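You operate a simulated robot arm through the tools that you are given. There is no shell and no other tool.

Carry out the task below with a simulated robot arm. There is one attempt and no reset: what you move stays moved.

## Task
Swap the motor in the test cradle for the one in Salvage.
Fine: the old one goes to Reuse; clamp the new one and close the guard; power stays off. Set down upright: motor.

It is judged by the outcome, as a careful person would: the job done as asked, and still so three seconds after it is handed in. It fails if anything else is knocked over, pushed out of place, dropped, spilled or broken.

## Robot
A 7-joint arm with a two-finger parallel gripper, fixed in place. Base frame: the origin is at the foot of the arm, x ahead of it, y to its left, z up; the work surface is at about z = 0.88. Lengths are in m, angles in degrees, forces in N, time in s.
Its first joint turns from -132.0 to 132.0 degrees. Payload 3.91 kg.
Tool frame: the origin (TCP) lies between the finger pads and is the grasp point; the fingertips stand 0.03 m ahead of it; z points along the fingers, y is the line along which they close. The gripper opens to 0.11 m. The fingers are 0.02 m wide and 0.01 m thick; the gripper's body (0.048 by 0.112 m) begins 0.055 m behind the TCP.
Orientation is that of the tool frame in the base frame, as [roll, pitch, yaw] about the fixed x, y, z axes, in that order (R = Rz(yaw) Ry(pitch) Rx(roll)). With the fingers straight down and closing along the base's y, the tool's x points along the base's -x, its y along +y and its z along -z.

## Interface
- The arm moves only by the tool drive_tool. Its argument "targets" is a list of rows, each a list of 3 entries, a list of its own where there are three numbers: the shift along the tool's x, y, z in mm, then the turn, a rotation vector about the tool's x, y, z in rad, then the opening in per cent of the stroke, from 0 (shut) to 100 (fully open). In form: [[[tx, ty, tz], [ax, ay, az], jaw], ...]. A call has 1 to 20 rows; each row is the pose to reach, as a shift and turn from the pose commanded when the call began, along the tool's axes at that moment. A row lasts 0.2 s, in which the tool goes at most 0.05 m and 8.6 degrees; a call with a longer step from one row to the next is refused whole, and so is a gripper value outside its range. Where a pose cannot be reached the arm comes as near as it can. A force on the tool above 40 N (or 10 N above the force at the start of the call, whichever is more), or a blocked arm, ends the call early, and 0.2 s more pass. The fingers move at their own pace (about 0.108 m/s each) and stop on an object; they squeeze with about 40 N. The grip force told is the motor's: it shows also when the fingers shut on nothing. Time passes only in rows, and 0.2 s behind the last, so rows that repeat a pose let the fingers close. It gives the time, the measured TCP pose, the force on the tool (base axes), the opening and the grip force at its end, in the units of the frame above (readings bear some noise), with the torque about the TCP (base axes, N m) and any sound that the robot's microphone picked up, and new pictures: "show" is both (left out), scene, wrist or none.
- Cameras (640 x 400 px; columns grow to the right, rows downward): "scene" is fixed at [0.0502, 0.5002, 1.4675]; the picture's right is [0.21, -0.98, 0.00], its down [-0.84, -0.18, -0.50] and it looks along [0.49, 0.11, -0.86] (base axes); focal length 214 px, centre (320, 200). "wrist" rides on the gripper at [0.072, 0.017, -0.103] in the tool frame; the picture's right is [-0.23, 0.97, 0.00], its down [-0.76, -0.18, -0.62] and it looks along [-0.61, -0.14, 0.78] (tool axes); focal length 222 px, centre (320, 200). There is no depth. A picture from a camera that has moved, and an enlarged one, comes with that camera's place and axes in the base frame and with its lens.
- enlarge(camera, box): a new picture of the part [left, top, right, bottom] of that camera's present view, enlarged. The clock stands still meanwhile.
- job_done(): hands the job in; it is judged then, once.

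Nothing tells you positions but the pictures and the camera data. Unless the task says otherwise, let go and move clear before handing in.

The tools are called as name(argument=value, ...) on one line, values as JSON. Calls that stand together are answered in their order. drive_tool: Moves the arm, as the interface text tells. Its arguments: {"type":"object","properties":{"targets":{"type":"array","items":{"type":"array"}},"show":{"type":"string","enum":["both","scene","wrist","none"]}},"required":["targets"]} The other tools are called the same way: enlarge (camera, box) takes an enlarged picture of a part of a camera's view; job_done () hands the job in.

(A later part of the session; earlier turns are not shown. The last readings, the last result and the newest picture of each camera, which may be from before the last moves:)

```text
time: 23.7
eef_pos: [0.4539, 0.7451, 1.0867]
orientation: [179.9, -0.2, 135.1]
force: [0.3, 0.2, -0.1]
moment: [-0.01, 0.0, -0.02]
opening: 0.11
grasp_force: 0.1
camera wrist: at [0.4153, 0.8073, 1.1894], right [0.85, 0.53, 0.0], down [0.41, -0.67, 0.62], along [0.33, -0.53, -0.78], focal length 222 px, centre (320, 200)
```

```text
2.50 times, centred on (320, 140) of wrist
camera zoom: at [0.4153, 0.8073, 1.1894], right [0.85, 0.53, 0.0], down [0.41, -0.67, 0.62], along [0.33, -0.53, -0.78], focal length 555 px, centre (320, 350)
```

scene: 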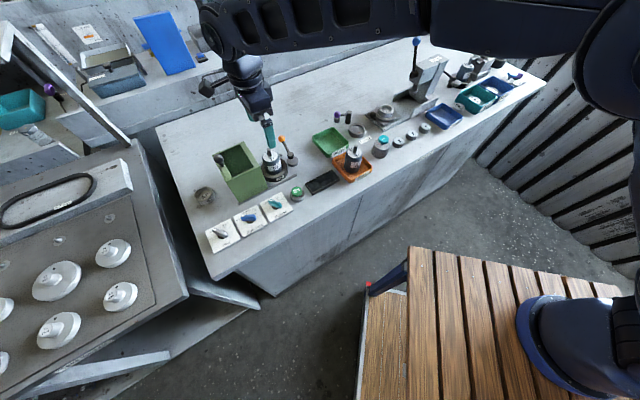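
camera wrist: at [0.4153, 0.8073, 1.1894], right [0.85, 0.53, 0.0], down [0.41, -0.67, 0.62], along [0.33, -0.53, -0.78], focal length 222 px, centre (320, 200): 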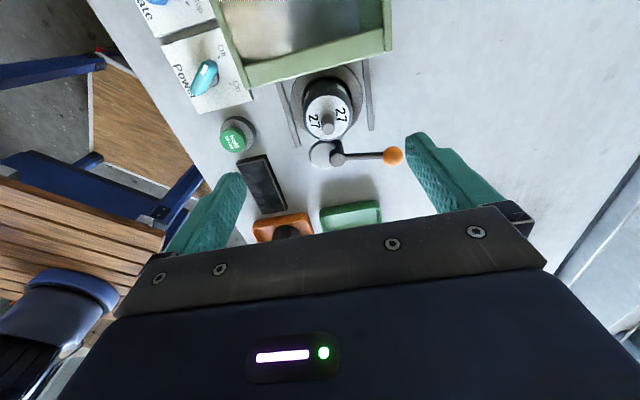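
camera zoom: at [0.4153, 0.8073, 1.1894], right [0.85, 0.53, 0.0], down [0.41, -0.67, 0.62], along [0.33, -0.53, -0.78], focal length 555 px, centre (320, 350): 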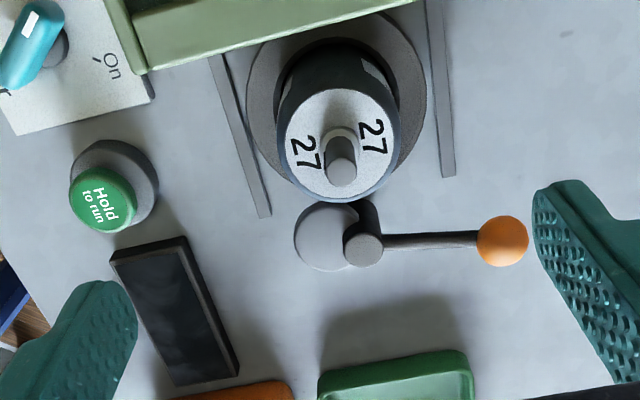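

Motor 27 is centred about 7 mm further back than the tool. I'll correct that and descend with fingers fully open to grip the upper body.

drive_tool(targets=[[[1, 6.5, 30], [0, 0, 0], 100], [[1, 6.5, 60], [0, 0, 0], 100], [[1, 6.5, 90], [0, 0, 0], 100], [[1, 6.5, 90], [0, 0, 0], 100]], show="both")

enlarge(camera="wrist", box=[200, 60, 440, 220])

enlarge(camera="scene", box=[220, 110, 340, 210])

```text
time: 24.7
eef_pos: [0.4576, 0.7494, 0.9978]
orientation: [-180.0, -0.1, 135.1]
force: [-0.3, 0.0, 0.3]
moment: [-0.01, 0.01, 0.04]
opening: 0.1102
grasp_force: 0.0
camera wrist: at [0.4187, 0.8124, 1.1], right [0.85, 0.53, 0.0], down [0.41, -0.67, 0.62], along [0.33, -0.53, -0.78], focal length 222 px, centre (320, 200)
```

scene: 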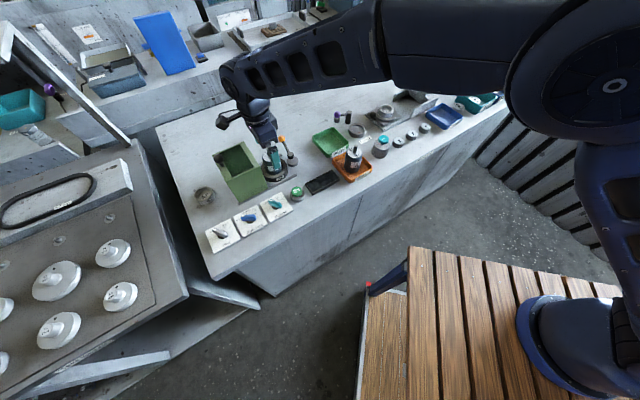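
wrist: 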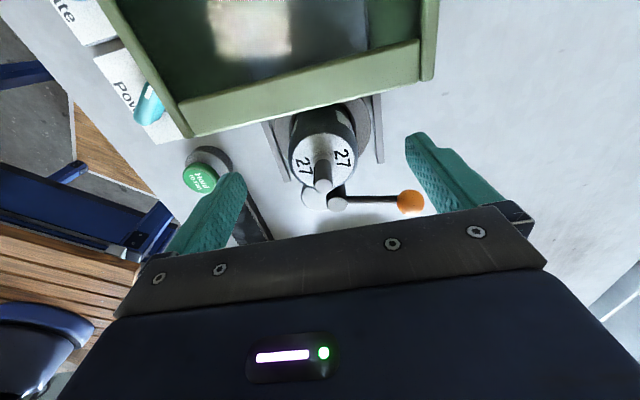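

```text
2.50 times, centred on (320, 140) of wrist
camera zoom: at [0.4187, 0.8124, 1.1], right [0.85, 0.53, 0.0], down [0.41, -0.67, 0.62], along [0.33, -0.53, -0.78], focal length 555 px, centre (320, 350)
```

zoom: 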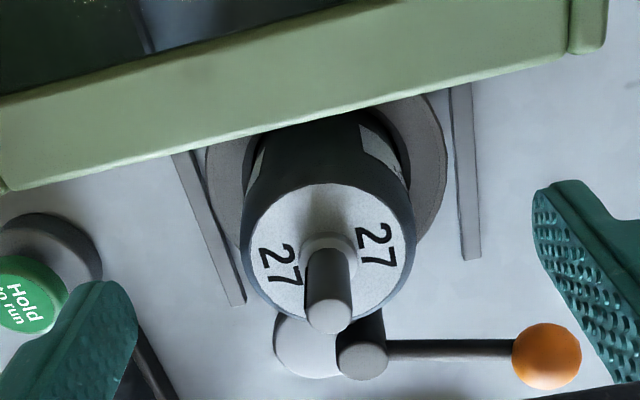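

```text
4.00 times, centred on (280, 160) of scene
camera zoom: at [0.0502, 0.5002, 1.4675], right [0.21, -0.98, 0.0], down [-0.84, -0.18, -0.5], along [0.49, 0.11, -0.86], focal length 858 px, centre (480, 360)
```

zoom: 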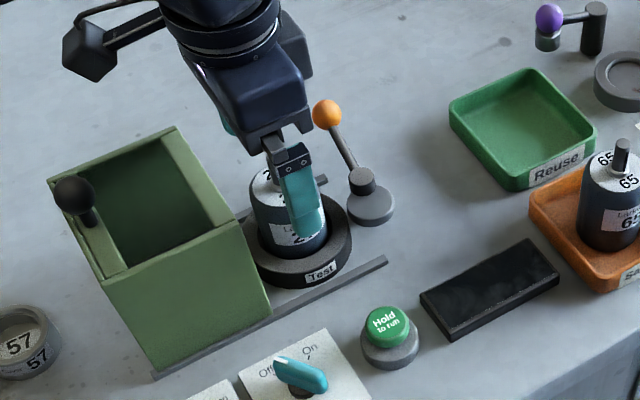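

Motor 27's top is at about z 0.962, centred at (0.461, 0.749). I'll correct by a couple of millimetres, descend to the grip height and close.

drive_tool(targets=[[[-2.4, 2.4, 15], [0, 0, 0], 100], [[-2.4, 2.4, 30], [0, 0, 0], 100], [[-2.4, 2.4, 46], [0, 0, 0], 100], [[-2.4, 2.4, 46], [0, 0, 0], 100]], show="both")

enlarge(camera="wrist", box=[200, 60, 440, 220])

enlarge(camera="scene", box=[220, 110, 340, 210])

```text
time: 25.7
eef_pos: [0.4614, 0.7502, 0.9534]
orientation: [179.8, 0.0, 135.1]
force: [0.5, -0.6, 0.3]
moment: [0.03, 0.04, -0.02]
opening: 0.1101
grasp_force: 0.1
camera wrist: at [0.4224, 0.8125, 1.0536], right [0.85, 0.53, 0.0], down [0.41, -0.67, 0.62], along [0.33, -0.53, -0.78], focal length 222 px, centre (320, 200)
```

scene: 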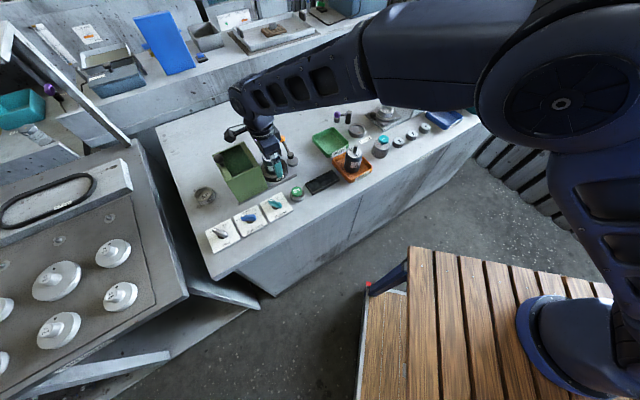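
wrist: 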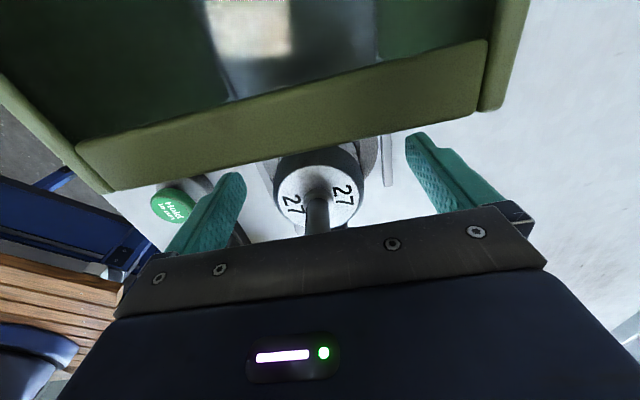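

```text
2.50 times, centred on (320, 140) of wrist
camera zoom: at [0.4224, 0.8125, 1.0536], right [0.85, 0.53, 0.0], down [0.41, -0.67, 0.62], along [0.33, -0.53, -0.78], focal length 555 px, centre (320, 350)
```

zoom: 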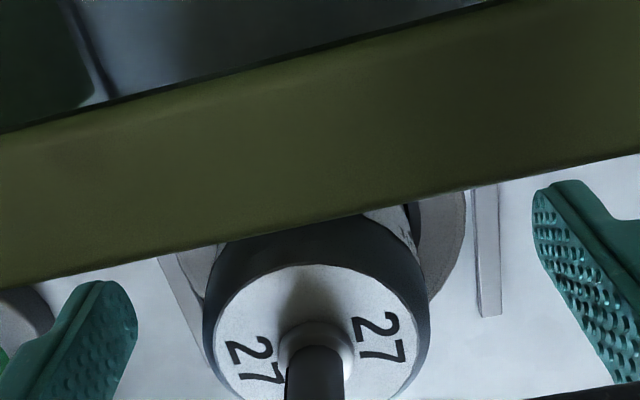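

```text
4.00 times, centred on (280, 160) of scene
camera zoom: at [0.0502, 0.5002, 1.4675], right [0.21, -0.98, 0.0], down [-0.84, -0.18, -0.5], along [0.49, 0.11, -0.86], focal length 858 px, centre (480, 360)
```

zoom: 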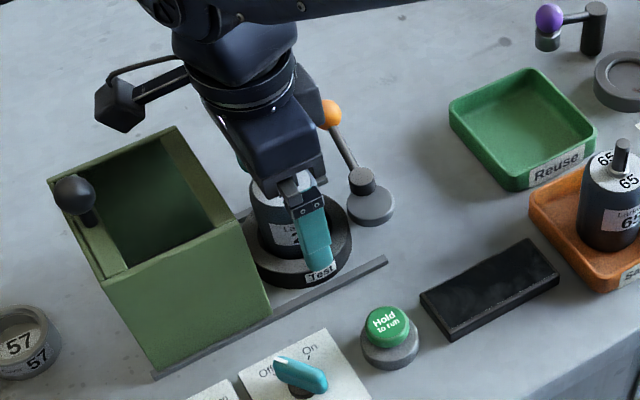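

The motor is centred between the fingers. Closing the gripper.

drive_tool(targets=[[[0, 0, 3], [0, 0, 0], 60], [[0, 0, 3], [0, 0, 0], 30], [[0, 0, 3], [0, 0, 0], 10], [[0, 0, 3], [0, 0, 0], 10], [[0, 0, 3], [0, 0, 0], 10]], show="scene")

enlarge(camera="scene", box=[220, 110, 340, 210])

```text
time: 26.9
eef_pos: [0.4611, 0.7496, 0.9492]
orientation: [-180.0, -0.2, 135.1]
force: [-2.8, -1.0, 2.8]
moment: [-0.24, 0.33, 0.04]
opening: 0.054
grasp_force: 40.1
```

scene: 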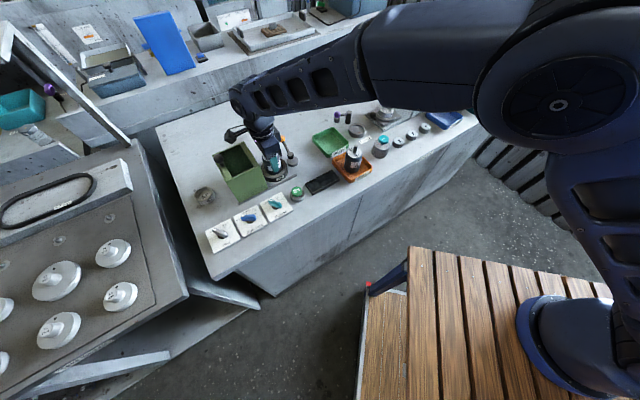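

```text
4.00 times, centred on (280, 160) of scene
camera zoom: at [0.0502, 0.5002, 1.4675], right [0.21, -0.98, 0.0], down [-0.84, -0.18, -0.5], along [0.49, 0.11, -0.86], focal length 858 px, centre (480, 360)
```

zoom: 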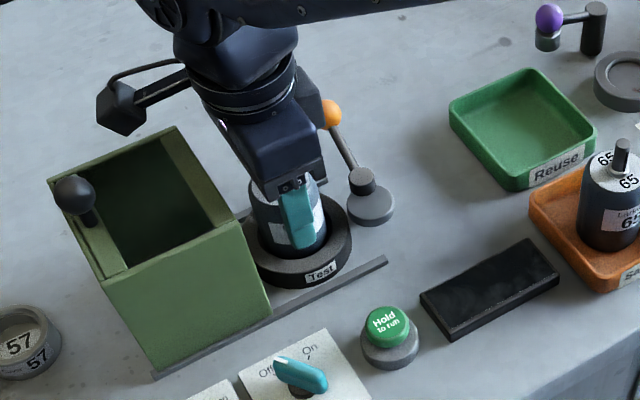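

Gripped (54 mm diameter). Lifting slowly straight up.

drive_tool(targets=[[[0, 0, -8], [0, 0, 0], 10], [[0, 0, -18], [0, 0, 0], 10], [[0, 0, -30], [0, 0, 0], 10], [[0, 0, -45], [0, 0, 0], 10]], show="both")

enlarge(camera="scene", box=[220, 90, 360, 210])

```text
time: 27.9
eef_pos: [0.4629, 0.75, 0.9937]
orientation: [-180.0, -0.1, 135.1]
force: [-0.5, -0.1, -4.7]
moment: [0.03, 0.02, 0.0]
opening: 0.0533
grasp_force: 40.1
camera wrist: at [0.4227, 0.8124, 1.0951], right [0.85, 0.53, 0.0], down [0.41, -0.66, 0.62], along [0.33, -0.53, -0.78], focal length 222 px, centre (320, 200)
```

scene: 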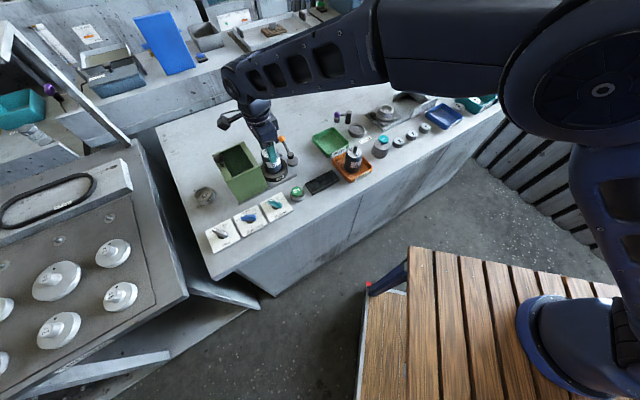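
wrist: 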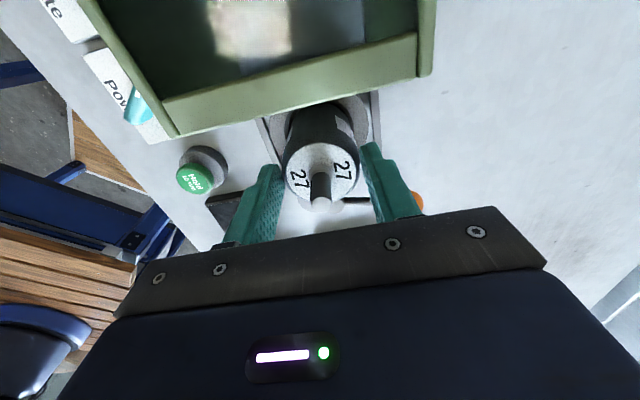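

```text
3.33 times, centred on (290, 150) of scene
camera zoom: at [0.0502, 0.5002, 1.4675], right [0.21, -0.98, 0.0], down [-0.84, -0.18, -0.5], along [0.49, 0.11, -0.86], focal length 715 px, centre (420, 367)
```

zoom: 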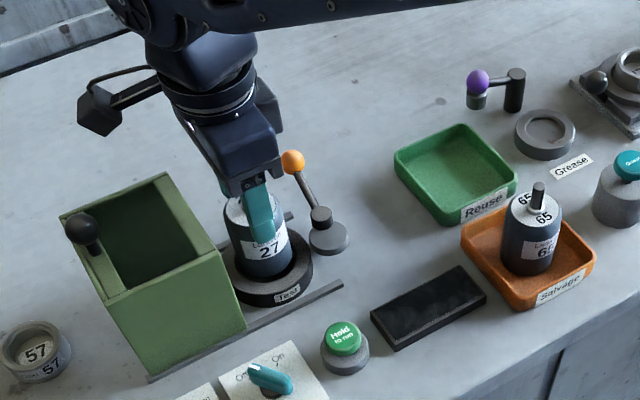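

Motor 27 is out of the seat (about 0.5 kg). I'll raise it well clear and carry it over the Reuse tray at about (0.621, 0.589).

drive_tool(targets=[[[0, 0, -40], [0, 0, 0], 10], [[0, 0, -86], [0, 0, 0], 10], [[-30, 0, -90], [0, 0, 0], 10], [[-70, 0, -90], [0, 0, 0], 10], [[-110, -1, -90], [0, 0, 0], 10], [[-150, -1, -90], [0, 0, 0], 10], [[-190, -2, -90], [0, 0, 0], 10], [[-224, -2, -90], [0, 0, 0], 10], [[-224, -2, -90], [0, 0, 0], 10]], show="both")

enlarge(camera="scene", box=[280, 90, 420, 210])

enlarge(camera="wrist", box=[200, 60, 440, 220])

```text
time: 29.9
eef_pos: [0.6186, 0.5904, 1.0818]
orientation: [179.9, 0.0, 135.1]
force: [-0.1, 0.9, -3.3]
moment: [0.03, 0.0, -0.03]
opening: 0.0531
grasp_force: 39.4
camera wrist: at [0.5796, 0.6532, 1.1838], right [0.85, 0.53, 0.0], down [0.41, -0.67, 0.62], along [0.33, -0.53, -0.78], focal length 222 px, centre (320, 200)
```

scene: 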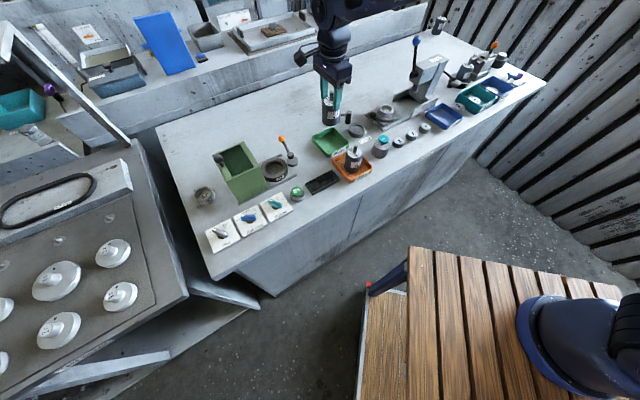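
wrist: 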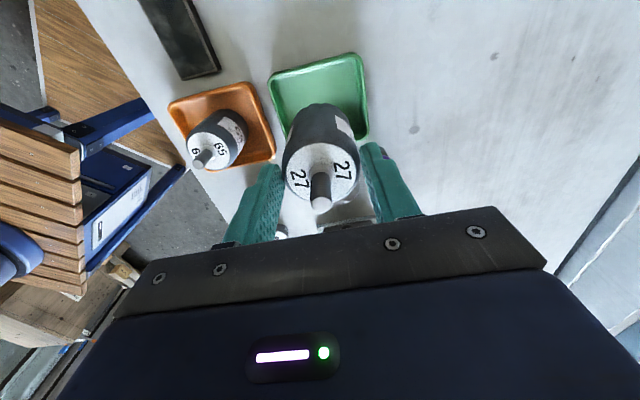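

```text
3.33 times, centred on (350, 150) of scene
camera zoom: at [0.0502, 0.5002, 1.4675], right [0.21, -0.98, 0.0], down [-0.84, -0.18, -0.5], along [0.49, 0.11, -0.86], focal length 715 px, centre (220, 367)
```

zoom: 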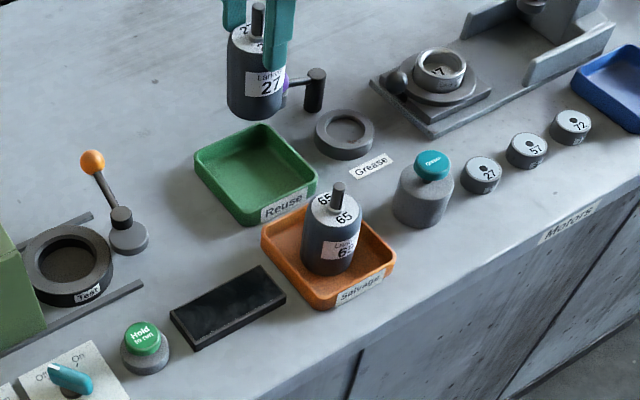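

```text
2.50 times, centred on (320, 140) of wrist
camera zoom: at [0.5796, 0.6532, 1.1838], right [0.85, 0.53, 0.0], down [0.41, -0.67, 0.62], along [0.33, -0.53, -0.78], focal length 555 px, centre (320, 350)
```

zoom: 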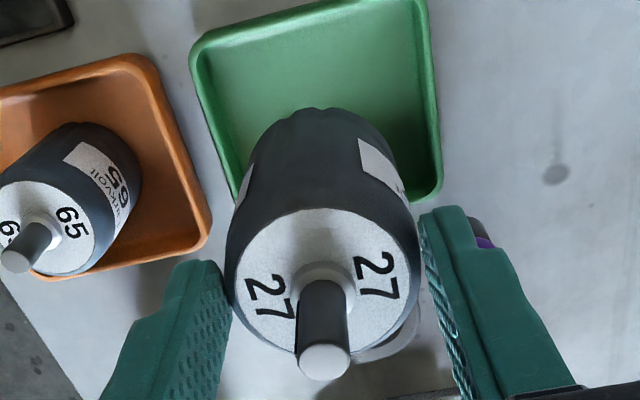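

The held motor slid a little lower in the grip during lift-off, but it is upright and steady; its bottom is about 85 mm below the grasp point. I'll centre it over the Reuse tray and lower it most of the way.

drive_tool(targets=[[[-5.3, 2.5, 0], [0, 0, 0], 10], [[-5.3, 2.5, 30], [0, 0, 0], 10], [[-5.3, 2.5, 60], [0, 0, 0], 10], [[-5.3, 2.5, 85], [0, 0, 0], 10], [[-5.3, 2.5, 95], [0, 0, 0], 10], [[-5.3, 2.5, 95], [0, 0, 0], 10]], show="both")

enlarge(camera="scene", box=[280, 90, 420, 210])

enlarge(camera="wrist", box=[200, 60, 440, 220])

```text
time: 31.3
eef_pos: [0.6249, 0.5886, 0.9877]
orientation: [-180.0, -0.2, 135.1]
force: [-0.6, -0.1, -4.8]
moment: [-0.01, 0.02, 0.01]
opening: 0.0531
grasp_force: 39.7
camera wrist: at [0.5853, 0.6511, 1.0898], right [0.85, 0.53, 0.0], down [0.41, -0.67, 0.62], along [0.33, -0.53, -0.78], focal length 222 px, centre (320, 200)
```

scene: 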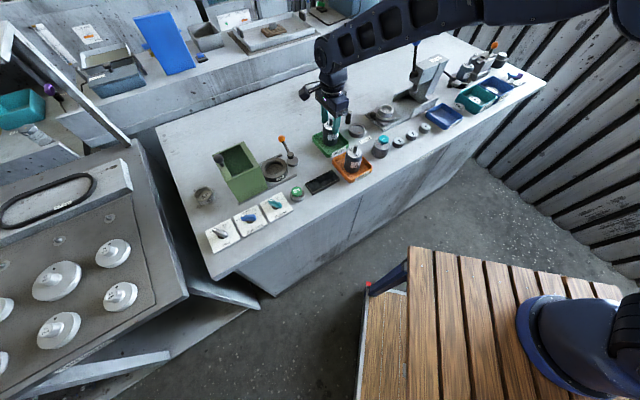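
wrist: 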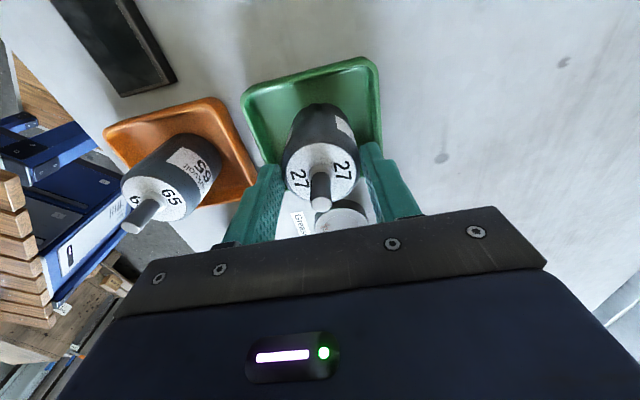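

```text
3.33 times, centred on (350, 150) of scene
camera zoom: at [0.0502, 0.5002, 1.4675], right [0.21, -0.98, 0.0], down [-0.84, -0.18, -0.5], along [0.49, 0.11, -0.86], focal length 715 px, centre (220, 367)
```

zoom: 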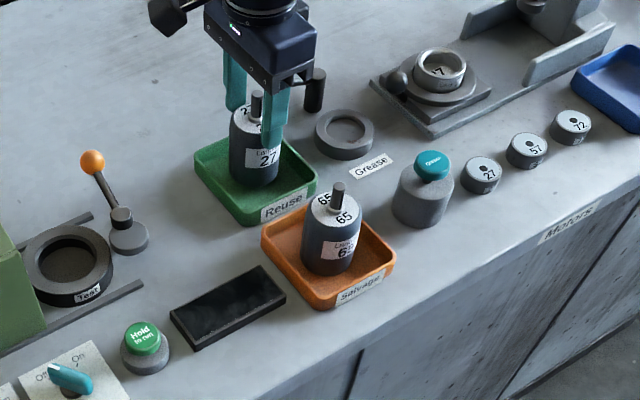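

```text
2.50 times, centred on (320, 140) of wrist
camera zoom: at [0.5853, 0.6511, 1.0898], right [0.85, 0.53, 0.0], down [0.41, -0.67, 0.62], along [0.33, -0.53, -0.78], focal length 555 px, centre (320, 350)
```

zoom: 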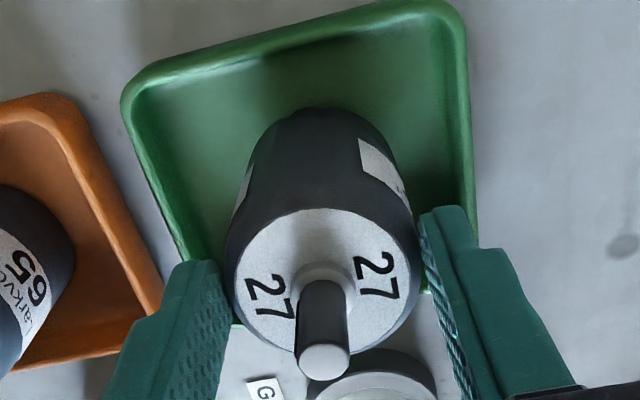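

drive_tool(targets=[[[0, 0, 6], [0, 0, 0], 10], [[0, 0, 12], [0, 0, 0], 10]], show="none")

```text
time: 31.9
eef_pos: [0.6248, 0.5887, 0.9759]
orientation: [179.9, -0.1, 135.1]
force: [-0.1, -0.2, -3.1]
moment: [-0.03, 0.06, 0.0]
opening: 0.0533
grasp_force: 39.4
```

drive_tool(targets=[[[0, 0, 2], [0, 0, 0], 10], [[0, 0, 4], [0, 0, 0], 10]], show="none")

```text
time: 32.5
eef_pos: [0.6237, 0.5885, 0.9749]
orientation: [179.8, -0.2, 135.0]
force: [-1.0, -2.5, 28.0]
moment: [-0.29, 0.16, 0.02]
opening: 0.0537
grasp_force: 40.0
```

The motor is on the tray floor (28 N contact). I'll relax the pressure, then open the fingers.

drive_tool(targets=[[[0, 0, -2], [0, 0, 0], 10], [[0, 0, -2.5], [0, 0, 0], 30], [[0, 0, -2.5], [0, 0, 0], 60], [[0, 0, -2.5], [0, 0, 0], 80]], show="both")

enlarge(camera="scene", box=[280, 90, 420, 210])

enlarge(camera="wrist", box=[200, 60, 440, 220])

```text
time: 33.5
eef_pos: [0.6235, 0.5876, 0.9733]
orientation: [-180.0, -0.1, 135.2]
force: [0.0, 0.2, -0.2]
moment: [0.01, 0.0, 0.01]
opening: 0.0882
grasp_force: 0.1
camera wrist: at [0.5849, 0.651, 1.0759], right [0.85, 0.53, 0.0], down [0.41, -0.66, 0.62], along [0.33, -0.53, -0.78], focal length 222 px, centre (320, 200)
```

scene: 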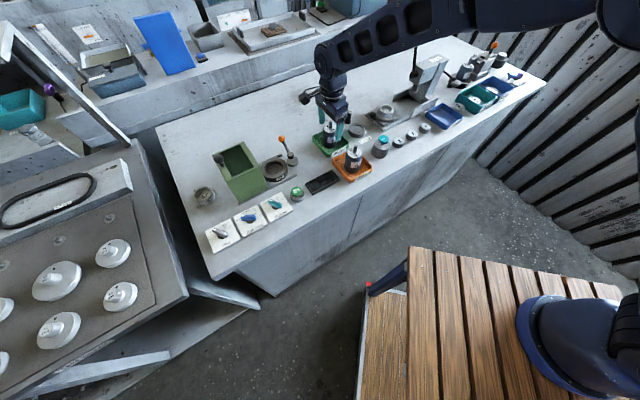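
wrist: 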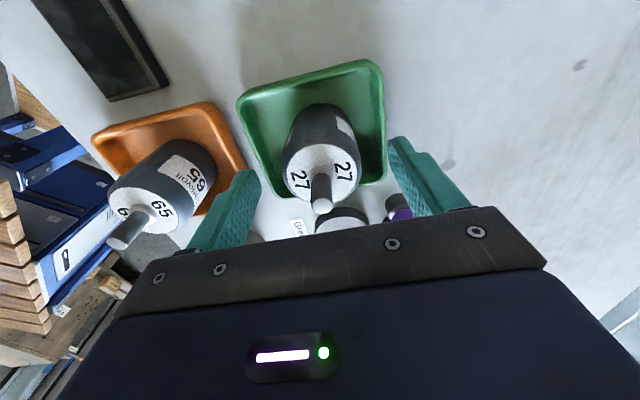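

```text
3.33 times, centred on (350, 150) of scene
camera zoom: at [0.0502, 0.5002, 1.4675], right [0.21, -0.98, 0.0], down [-0.84, -0.18, -0.5], along [0.49, 0.11, -0.86], focal length 715 px, centre (220, 367)
```

zoom: 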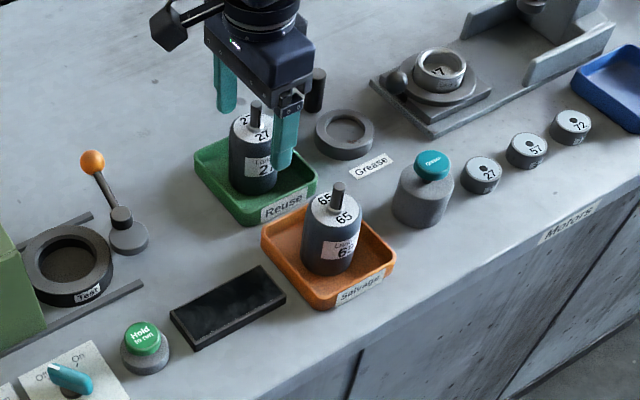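

```text
2.50 times, centred on (320, 140) of wrist
camera zoom: at [0.5849, 0.651, 1.0759], right [0.85, 0.53, 0.0], down [0.41, -0.66, 0.62], along [0.33, -0.53, -0.78], focal length 555 px, centre (320, 350)
```

zoom: 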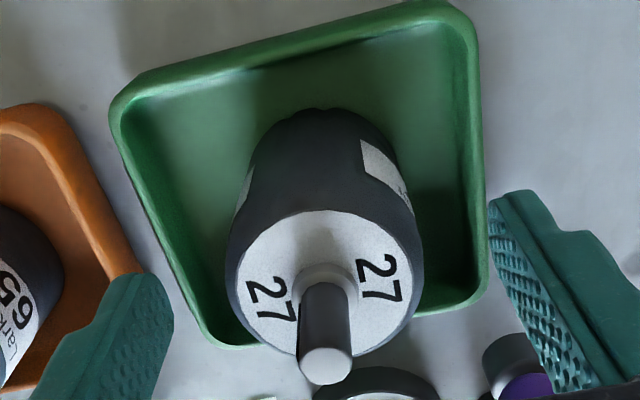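

Motor 27 stands upright in Reuse. I'll rise straight up and move over motor 65 in Salvage (about 0.536, 0.496).

drive_tool(targets=[[[0, 0, -30], [0, 0, 0], 80], [[0, 0, -70], [0, 0, 0], 80], [[0, 0, -95], [0, 0, 0], 80], [[-1, -40, -95], [0, 0, 0], 90], [[-2, -80, -95], [0, 0, 0], 100], [[-3, -120, -95], [0, 0, 0], 100], [[-3, -127, -95], [0, 0, 0], 100], [[-3, -127, -95], [0, 0, 0], 100]], show="both")

enlarge(camera="scene", box=[280, 90, 420, 210])

enlarge(camera="wrist", box=[200, 60, 440, 220])

```text
time: 35.3
eef_pos: [0.5351, 0.4964, 1.0707]
orientation: [180.0, -0.2, 135.1]
force: [0.1, 0.6, -0.5]
moment: [-0.02, -0.03, 0.02]
opening: 0.11
grasp_force: 0.1
camera wrist: at [0.4968, 0.5589, 1.1715], right [0.85, 0.53, 0.0], down [0.41, -0.67, 0.62], along [0.33, -0.53, -0.78], focal length 222 px, centre (320, 200)
```

scene: 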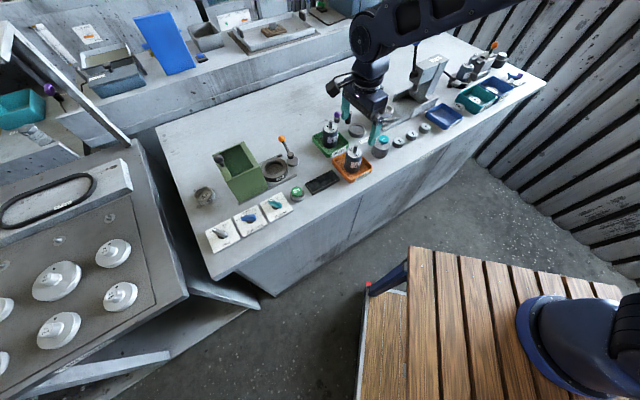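
wrist: 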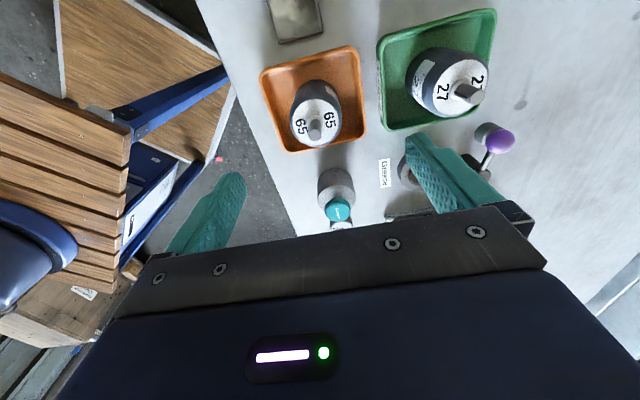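

```text
3.33 times, centred on (350, 150) of scene
camera zoom: at [0.0502, 0.5002, 1.4675], right [0.21, -0.98, 0.0], down [-0.84, -0.18, -0.5], along [0.49, 0.11, -0.86], focal length 715 px, centre (220, 367)
```

zoom: 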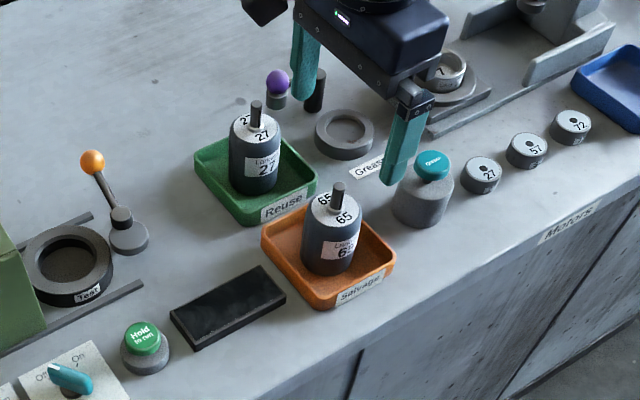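

```text
2.50 times, centred on (320, 140) of wrist
camera zoom: at [0.4968, 0.5589, 1.1715], right [0.85, 0.53, 0.0], down [0.41, -0.67, 0.62], along [0.33, -0.53, -0.78], focal length 555 px, centre (320, 350)
```

zoom: 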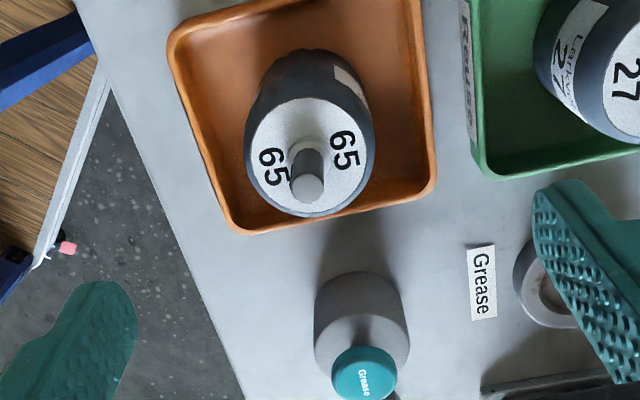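

Motor 65 is nearly centred under the tool. I'll correct about 3 mm and descend with fingers open, keeping the fingertips above the tray rim.

drive_tool(targets=[[[-0.5, -3.5, 30], [0, 0, 0], 100], [[-0.5, -3.5, 60], [0, 0, 0], 100], [[-0.5, -3.5, 90], [0, 0, 0], 100], [[-0.5, -3.5, 90], [0, 0, 0], 100]], show="both")

enlarge(camera="scene", box=[290, 100, 410, 200])

enlarge(camera="wrist", box=[200, 60, 440, 220])

```text
time: 36.3
eef_pos: [0.5354, 0.4926, 0.9805]
orientation: [179.9, -0.2, 135.1]
force: [-0.6, -0.2, 0.2]
moment: [-0.02, 0.0, 0.05]
opening: 0.1099
grasp_force: 0.0
camera wrist: at [0.4955, 0.5561, 1.0812], right [0.85, 0.53, 0.0], down [0.41, -0.67, 0.62], along [0.33, -0.53, -0.78], focal length 222 px, centre (320, 200)
```

scene: 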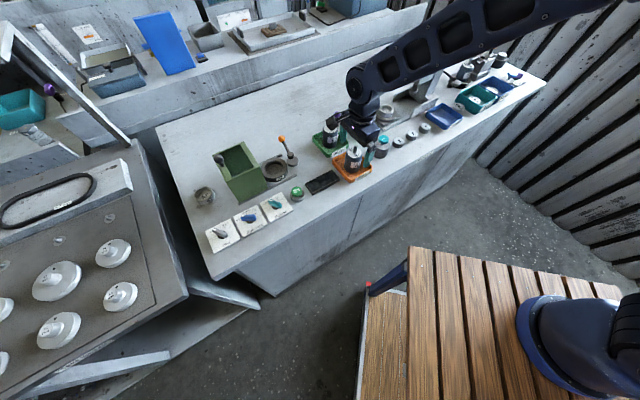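
wrist: 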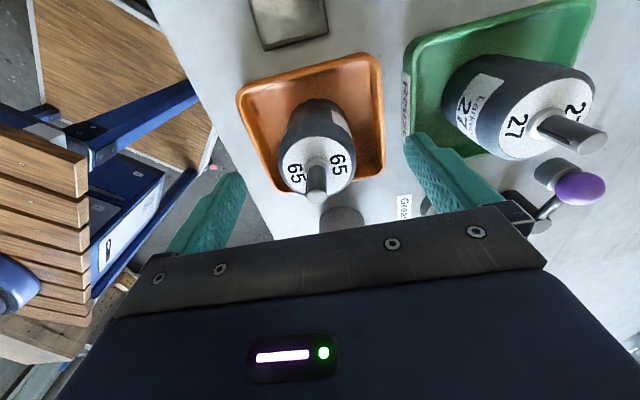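

```text
4.00 times, centred on (350, 150) of scene
camera zoom: at [0.0502, 0.5002, 1.4675], right [0.21, -0.98, 0.0], down [-0.84, -0.18, -0.5], along [0.49, 0.11, -0.86], focal length 858 px, centre (200, 400)
```

zoom: 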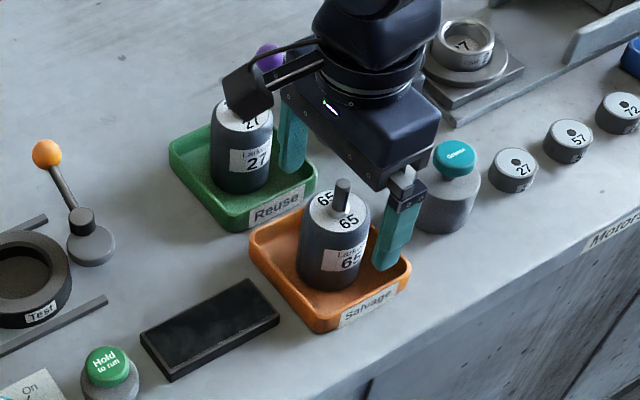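

```text
2.50 times, centred on (320, 140) of wrist
camera zoom: at [0.4955, 0.5561, 1.0812], right [0.85, 0.53, 0.0], down [0.41, -0.67, 0.62], along [0.33, -0.53, -0.78], focal length 555 px, centre (320, 350)
```

zoom: 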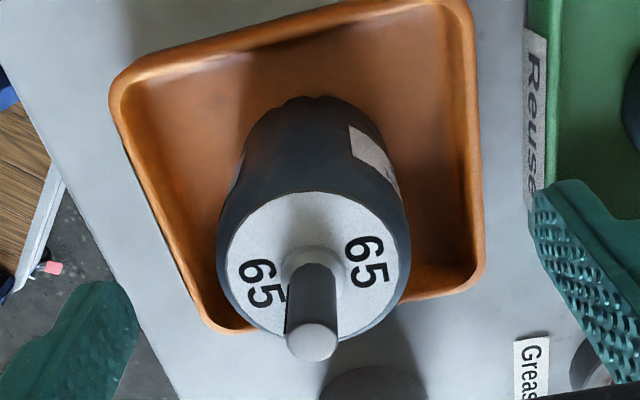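

Well aligned. Down to the grip height and close on motor 65.

drive_tool(targets=[[[0, -1.5, 12], [0, 0, 0], 100], [[0, -1.5, 24], [0, 0, 0], 100], [[0, -1.5, 34], [0, 0, 0], 100], [[0, -1.5, 34], [0, 0, 0], 70], [[0, -1.5, 34], [0, 0, 0], 40], [[0, -1.5, 34], [0, 0, 0], 5], [[0, -1.5, 34], [0, 0, 0], 5], [[0, -1.5, 34], [0, 0, 0], 5]], show="both")

enlarge(camera="scene", box=[290, 100, 410, 200])

enlarge(camera="wrist", box=[200, 60, 440, 220])

```text
time: 38.1
eef_pos: [0.5331, 0.4916, 0.9452]
orientation: [180.0, -0.1, 135.1]
force: [-0.9, -0.1, -0.1]
moment: [-0.09, 0.05, -0.02]
opening: 0.0535
grasp_force: 40.5
camera wrist: at [0.4942, 0.5556, 1.0469], right [0.85, 0.53, 0.0], down [0.41, -0.67, 0.62], along [0.33, -0.53, -0.78], focal length 222 px, centre (320, 200)
```

scene: 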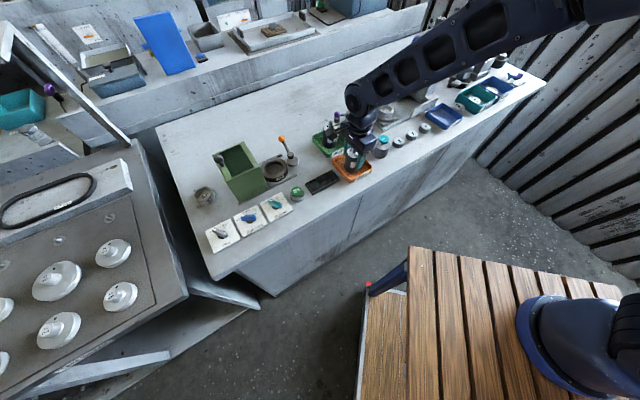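
wrist: 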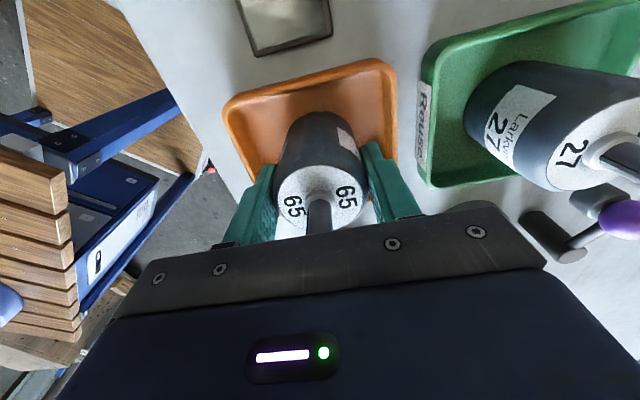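

```text
4.00 times, centred on (350, 150) of scene
camera zoom: at [0.0502, 0.5002, 1.4675], right [0.21, -0.98, 0.0], down [-0.84, -0.18, -0.5], along [0.49, 0.11, -0.86], focal length 858 px, centre (200, 400)
```

zoom: 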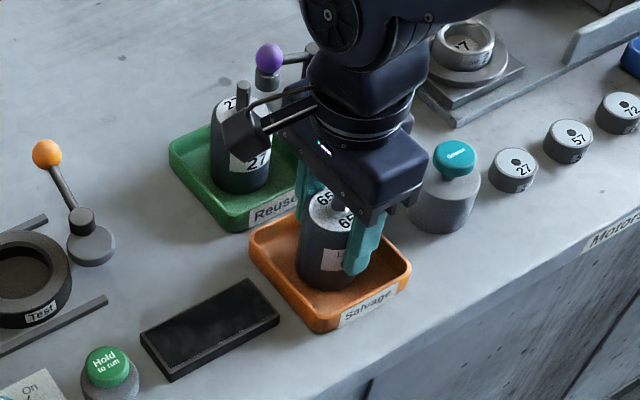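

```text
2.50 times, centred on (320, 140) of wrist
camera zoom: at [0.4942, 0.5556, 1.0469], right [0.85, 0.53, 0.0], down [0.41, -0.67, 0.62], along [0.33, -0.53, -0.78], focal length 555 px, centre (320, 350)
```

zoom: 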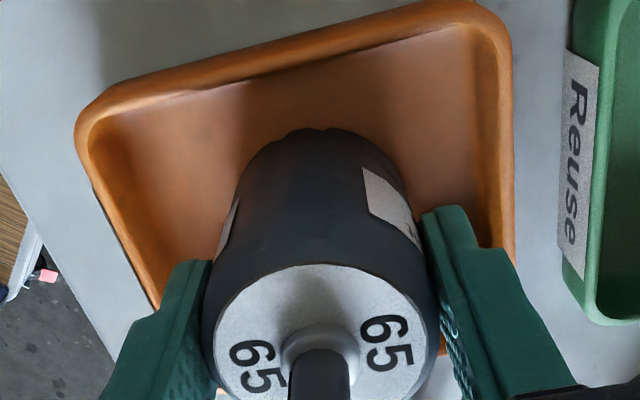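

Motor 65 is gripped (53.5 mm). Lifting slowly and checking for slip.

drive_tool(targets=[[[0, 0, -4], [0, 0, 0], 5], [[0, 0, -10], [0, 0, 0], 5], [[0, 0, -20], [0, 0, 0], 5], [[0, 0, -35], [0, 0, 0], 5], [[0, 0, -60], [0, 0, 0], 5]], show="both")

enlarge(camera="wrist", box=[200, 60, 440, 220])

enlarge(camera="scene", box=[290, 100, 410, 200])

```text
time: 39.3
eef_pos: [0.5327, 0.4927, 1.0044]
orientation: [-180.0, 0.0, 135.1]
force: [0.2, 0.2, -5.2]
moment: [-0.03, 0.01, -0.01]
opening: 0.0533
grasp_force: 40.3
camera wrist: at [0.4943, 0.5554, 1.1073], right [0.85, 0.53, 0.0], down [0.41, -0.67, 0.62], along [0.33, -0.53, -0.78], focal length 222 px, centre (320, 200)
```

scene: 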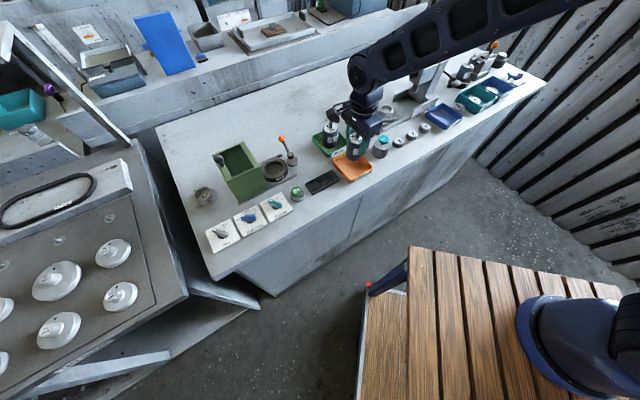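
wrist: 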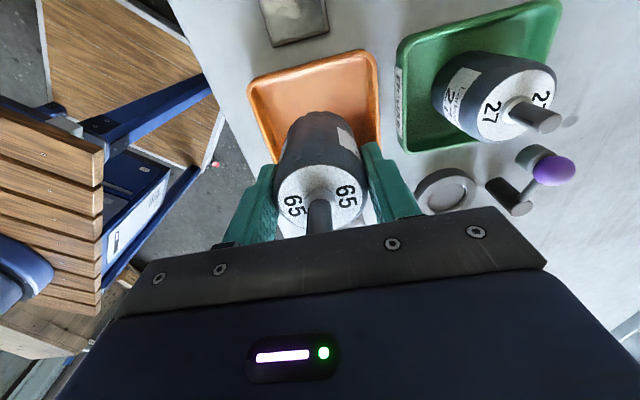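

```text
2.50 times, centred on (320, 140) of wrist
camera zoom: at [0.4943, 0.5554, 1.1073], right [0.85, 0.53, 0.0], down [0.41, -0.67, 0.62], along [0.33, -0.53, -0.78], focal length 555 px, centre (320, 350)
```

zoom: 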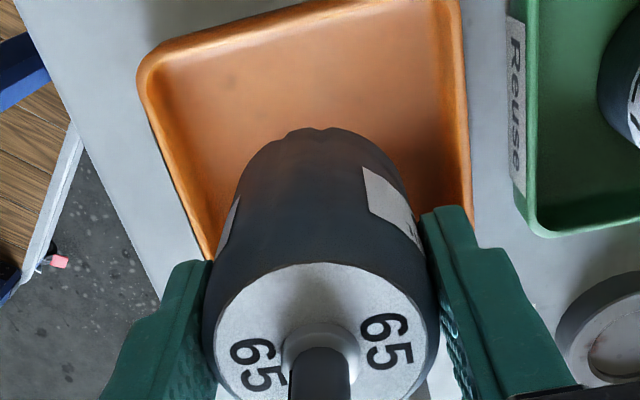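

```text
4.00 times, centred on (350, 150) of scene
camera zoom: at [0.0502, 0.5002, 1.4675], right [0.21, -0.98, 0.0], down [-0.84, -0.18, -0.5], along [0.49, 0.11, -0.86], focal length 858 px, centre (200, 400)
```

zoom: 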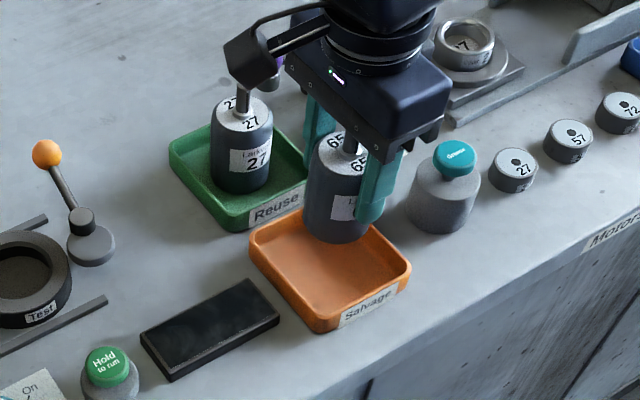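

No slip this time; the motor is upright and firmly held. I'll raise it and carry it toward the cradle, stopping slightly short so the wrist camera can see the empty seat.

drive_tool(targets=[[[0, 0, -35], [0, 0, 0], 5], [[0, 0, -70], [0, 0, 0], 5], [[30, 22, -72], [0, 0, 0], 5], [[66, 49, -72], [0, 0, 0], 5], [[103, 76, -72], [0, 0, 0], 5], [[140, 103, -72], [0, 0, 0], 5], [[177, 131, -72], [0, 0, 0], 5], [[177, 131, -72], [0, 0, 0], 5]], show="both")

enlarge(camera="wrist", box=[220, 0, 420, 160])

enlarge(camera="scene", box=[220, 100, 340, 210])

```text
time: 41.1
eef_pos: [0.5018, 0.7096, 1.0772]
orientation: [-180.0, 0.0, 135.0]
force: [-1.5, -1.0, -4.7]
moment: [0.0, -0.01, -0.01]
opening: 0.0532
grasp_force: 40.0
camera wrist: at [0.4618, 0.7723, 1.1792], right [0.85, 0.53, 0.0], down [0.41, -0.67, 0.62], along [0.33, -0.53, -0.78], focal length 222 px, centre (320, 200)
```

scene: 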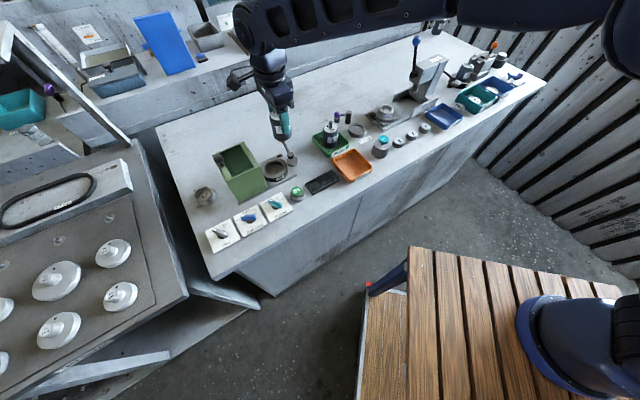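
wrist: 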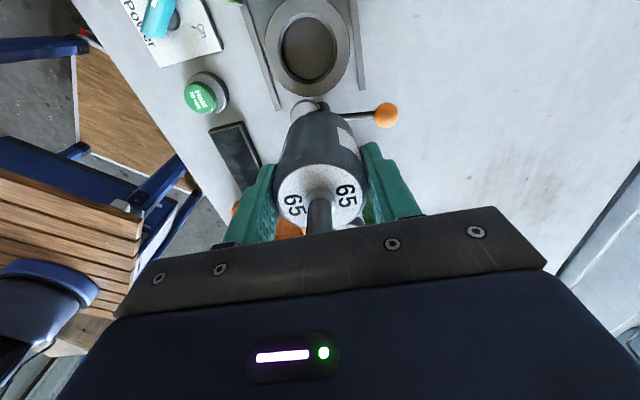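

```text
2.50 times, centred on (320, 80) of wrist
camera zoom: at [0.4618, 0.7723, 1.1792], right [0.85, 0.53, 0.0], down [0.41, -0.67, 0.62], along [0.33, -0.53, -0.78], focal length 555 px, centre (320, 500)
```

zoom: 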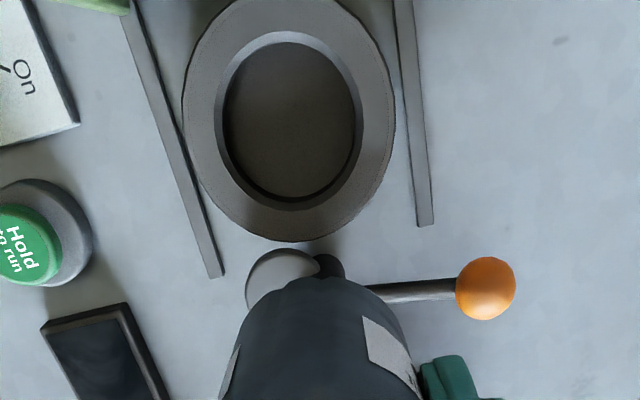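

```text
3.64 times, centred on (280, 155) of scene
camera zoom: at [0.0502, 0.5002, 1.4675], right [0.21, -0.98, 0.0], down [-0.84, -0.18, -0.5], along [0.49, 0.11, -0.86], focal length 780 px, centre (466, 364)
```

zoom: 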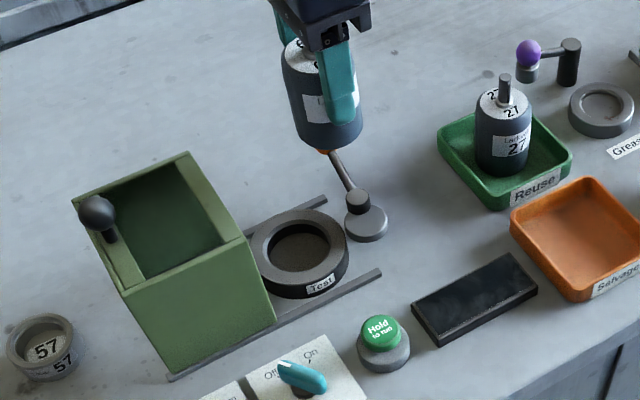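

The seat centre is at about (0.462, 0.749) with a small chamfer, and its hole is only slightly larger than the motor. I'll move above it and lower to just above the ring.

drive_tool(targets=[[[28, 0, 0], [0, 0, 0], 5], [[56.3, -0.3, 0], [0, 0, 0], 5], [[56.3, -0.3, 25], [0, 0, 0], 5], [[56.3, -0.3, 50], [0, 0, 0], 5], [[56.3, -0.3, 75], [0, 0, 0], 5], [[56.3, -0.3, 90], [0, 0, 0], 5], [[56.3, -0.3, 90], [0, 0, 0], 5]], show="both")

enlarge(camera="wrist", box=[220, 60, 420, 220])

enlarge(camera="scene", box=[230, 120, 320, 200])

```text
time: 42.7
eef_pos: [0.4618, 0.7495, 0.9878]
orientation: [-179.9, -0.2, 135.2]
force: [-0.4, 1.3, -4.8]
moment: [-0.04, 0.01, -0.04]
opening: 0.0534
grasp_force: 39.8
camera wrist: at [0.4218, 0.8123, 1.0894], right [0.85, 0.53, 0.0], down [0.41, -0.67, 0.62], along [0.33, -0.53, -0.78], focal length 222 px, centre (320, 200)
```

scene: 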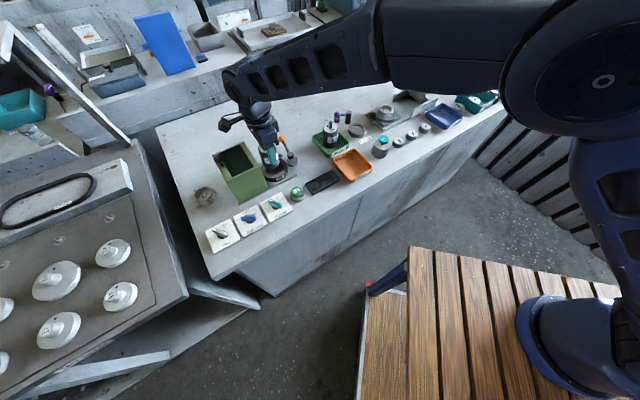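
wrist: 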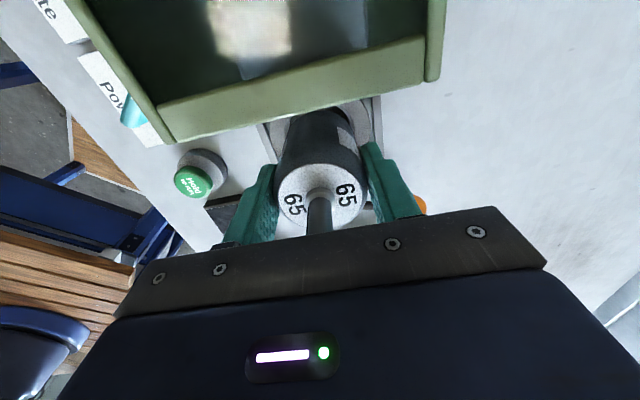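

```text
2.50 times, centred on (320, 140) of wrist
camera zoom: at [0.4218, 0.8123, 1.0894], right [0.85, 0.53, 0.0], down [0.41, -0.67, 0.62], along [0.33, -0.53, -0.78], focal length 555 px, centre (320, 350)
```

zoom: 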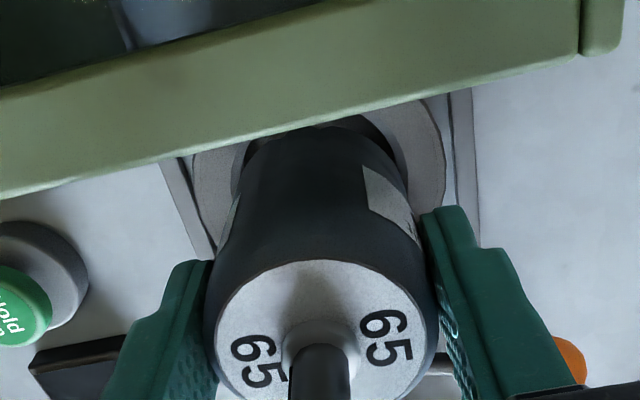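

```text
5.00 times, centred on (275, 160) of scene
camera zoom: at [0.0502, 0.5002, 1.4675], right [0.21, -0.98, 0.0], down [-0.84, -0.18, -0.5], along [0.49, 0.11, -0.86], focal length 1072 px, centre (545, 400)
```

zoom: 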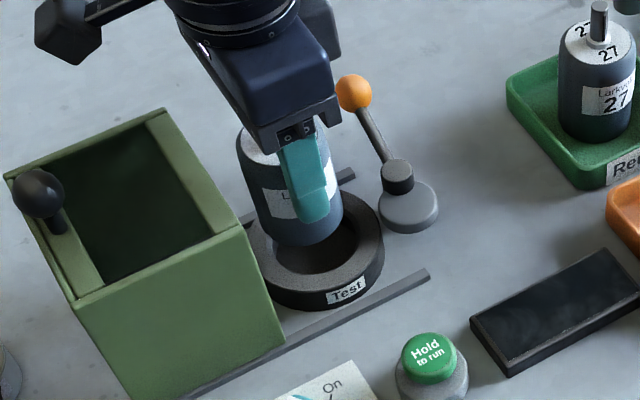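

Lined up over the seat. Lowering in small steps while watching the contact force.

drive_tool(targets=[[[0, -0.2, 6], [0, 0, 0], 5], [[0, -0.2, 12], [0, 0, 0], 5], [[0, -0.2, 16], [0, 0, 0], 5], [[0, -0.2, 18], [0, 0, 0], 5]], show="none")

```text
time: 43.7
eef_pos: [0.4606, 0.7485, 0.9696]
orientation: [180.0, 0.0, 135.1]
force: [-0.1, 0.6, -4.2]
moment: [-0.02, 0.01, 0.01]
opening: 0.0534
grasp_force: 40.0
```

drive_tool(targets=[[[-0.5, 0.5, 3], [0, 0, 0], 5], [[-0.5, 0.5, 6], [0, 0, 0], 5]], show="none")

```text
time: 44.3
eef_pos: [0.4631, 0.7502, 0.9641]
orientation: [180.0, 0.0, 135.1]
force: [-0.2, 0.7, -5.0]
moment: [0.0, 0.0, 0.0]
opening: 0.0534
grasp_force: 39.8
```

drive_tool(targets=[[[0, 0, 2], [0, 0, 0], 5], [[0, 0, 4], [0, 0, 0], 5]], show="none")

```text
time: 44.9
eef_pos: [0.4627, 0.7487, 0.9627]
orientation: [179.9, -0.2, 135.1]
force: [1.1, -5.7, 14.1]
moment: [-0.14, 0.21, -0.01]
opening: 0.0537
grasp_force: 39.8
```

Light contact on the −e1 side of the seat's rim (moment and force both say shift toward the clamp post). I'll back up a touch, shift about 1.5 mm that way and lower again.

drive_tool(targets=[[[0, 0, -4], [0, 0, 0], 5], [[-1.5, -0.3, -4], [0, 0, 0], 5], [[-1.5, -0.3, -1], [0, 0, 0], 5], [[-1.5, -0.3, 1], [0, 0, 0], 5]], show="none")

```text
time: 45.9
eef_pos: [0.4616, 0.7481, 0.96]
orientation: [-180.0, -0.1, 135.1]
force: [0.5, 0.1, -3.8]
moment: [0.03, -0.04, -0.02]
opening: 0.0533
grasp_force: 39.6
```

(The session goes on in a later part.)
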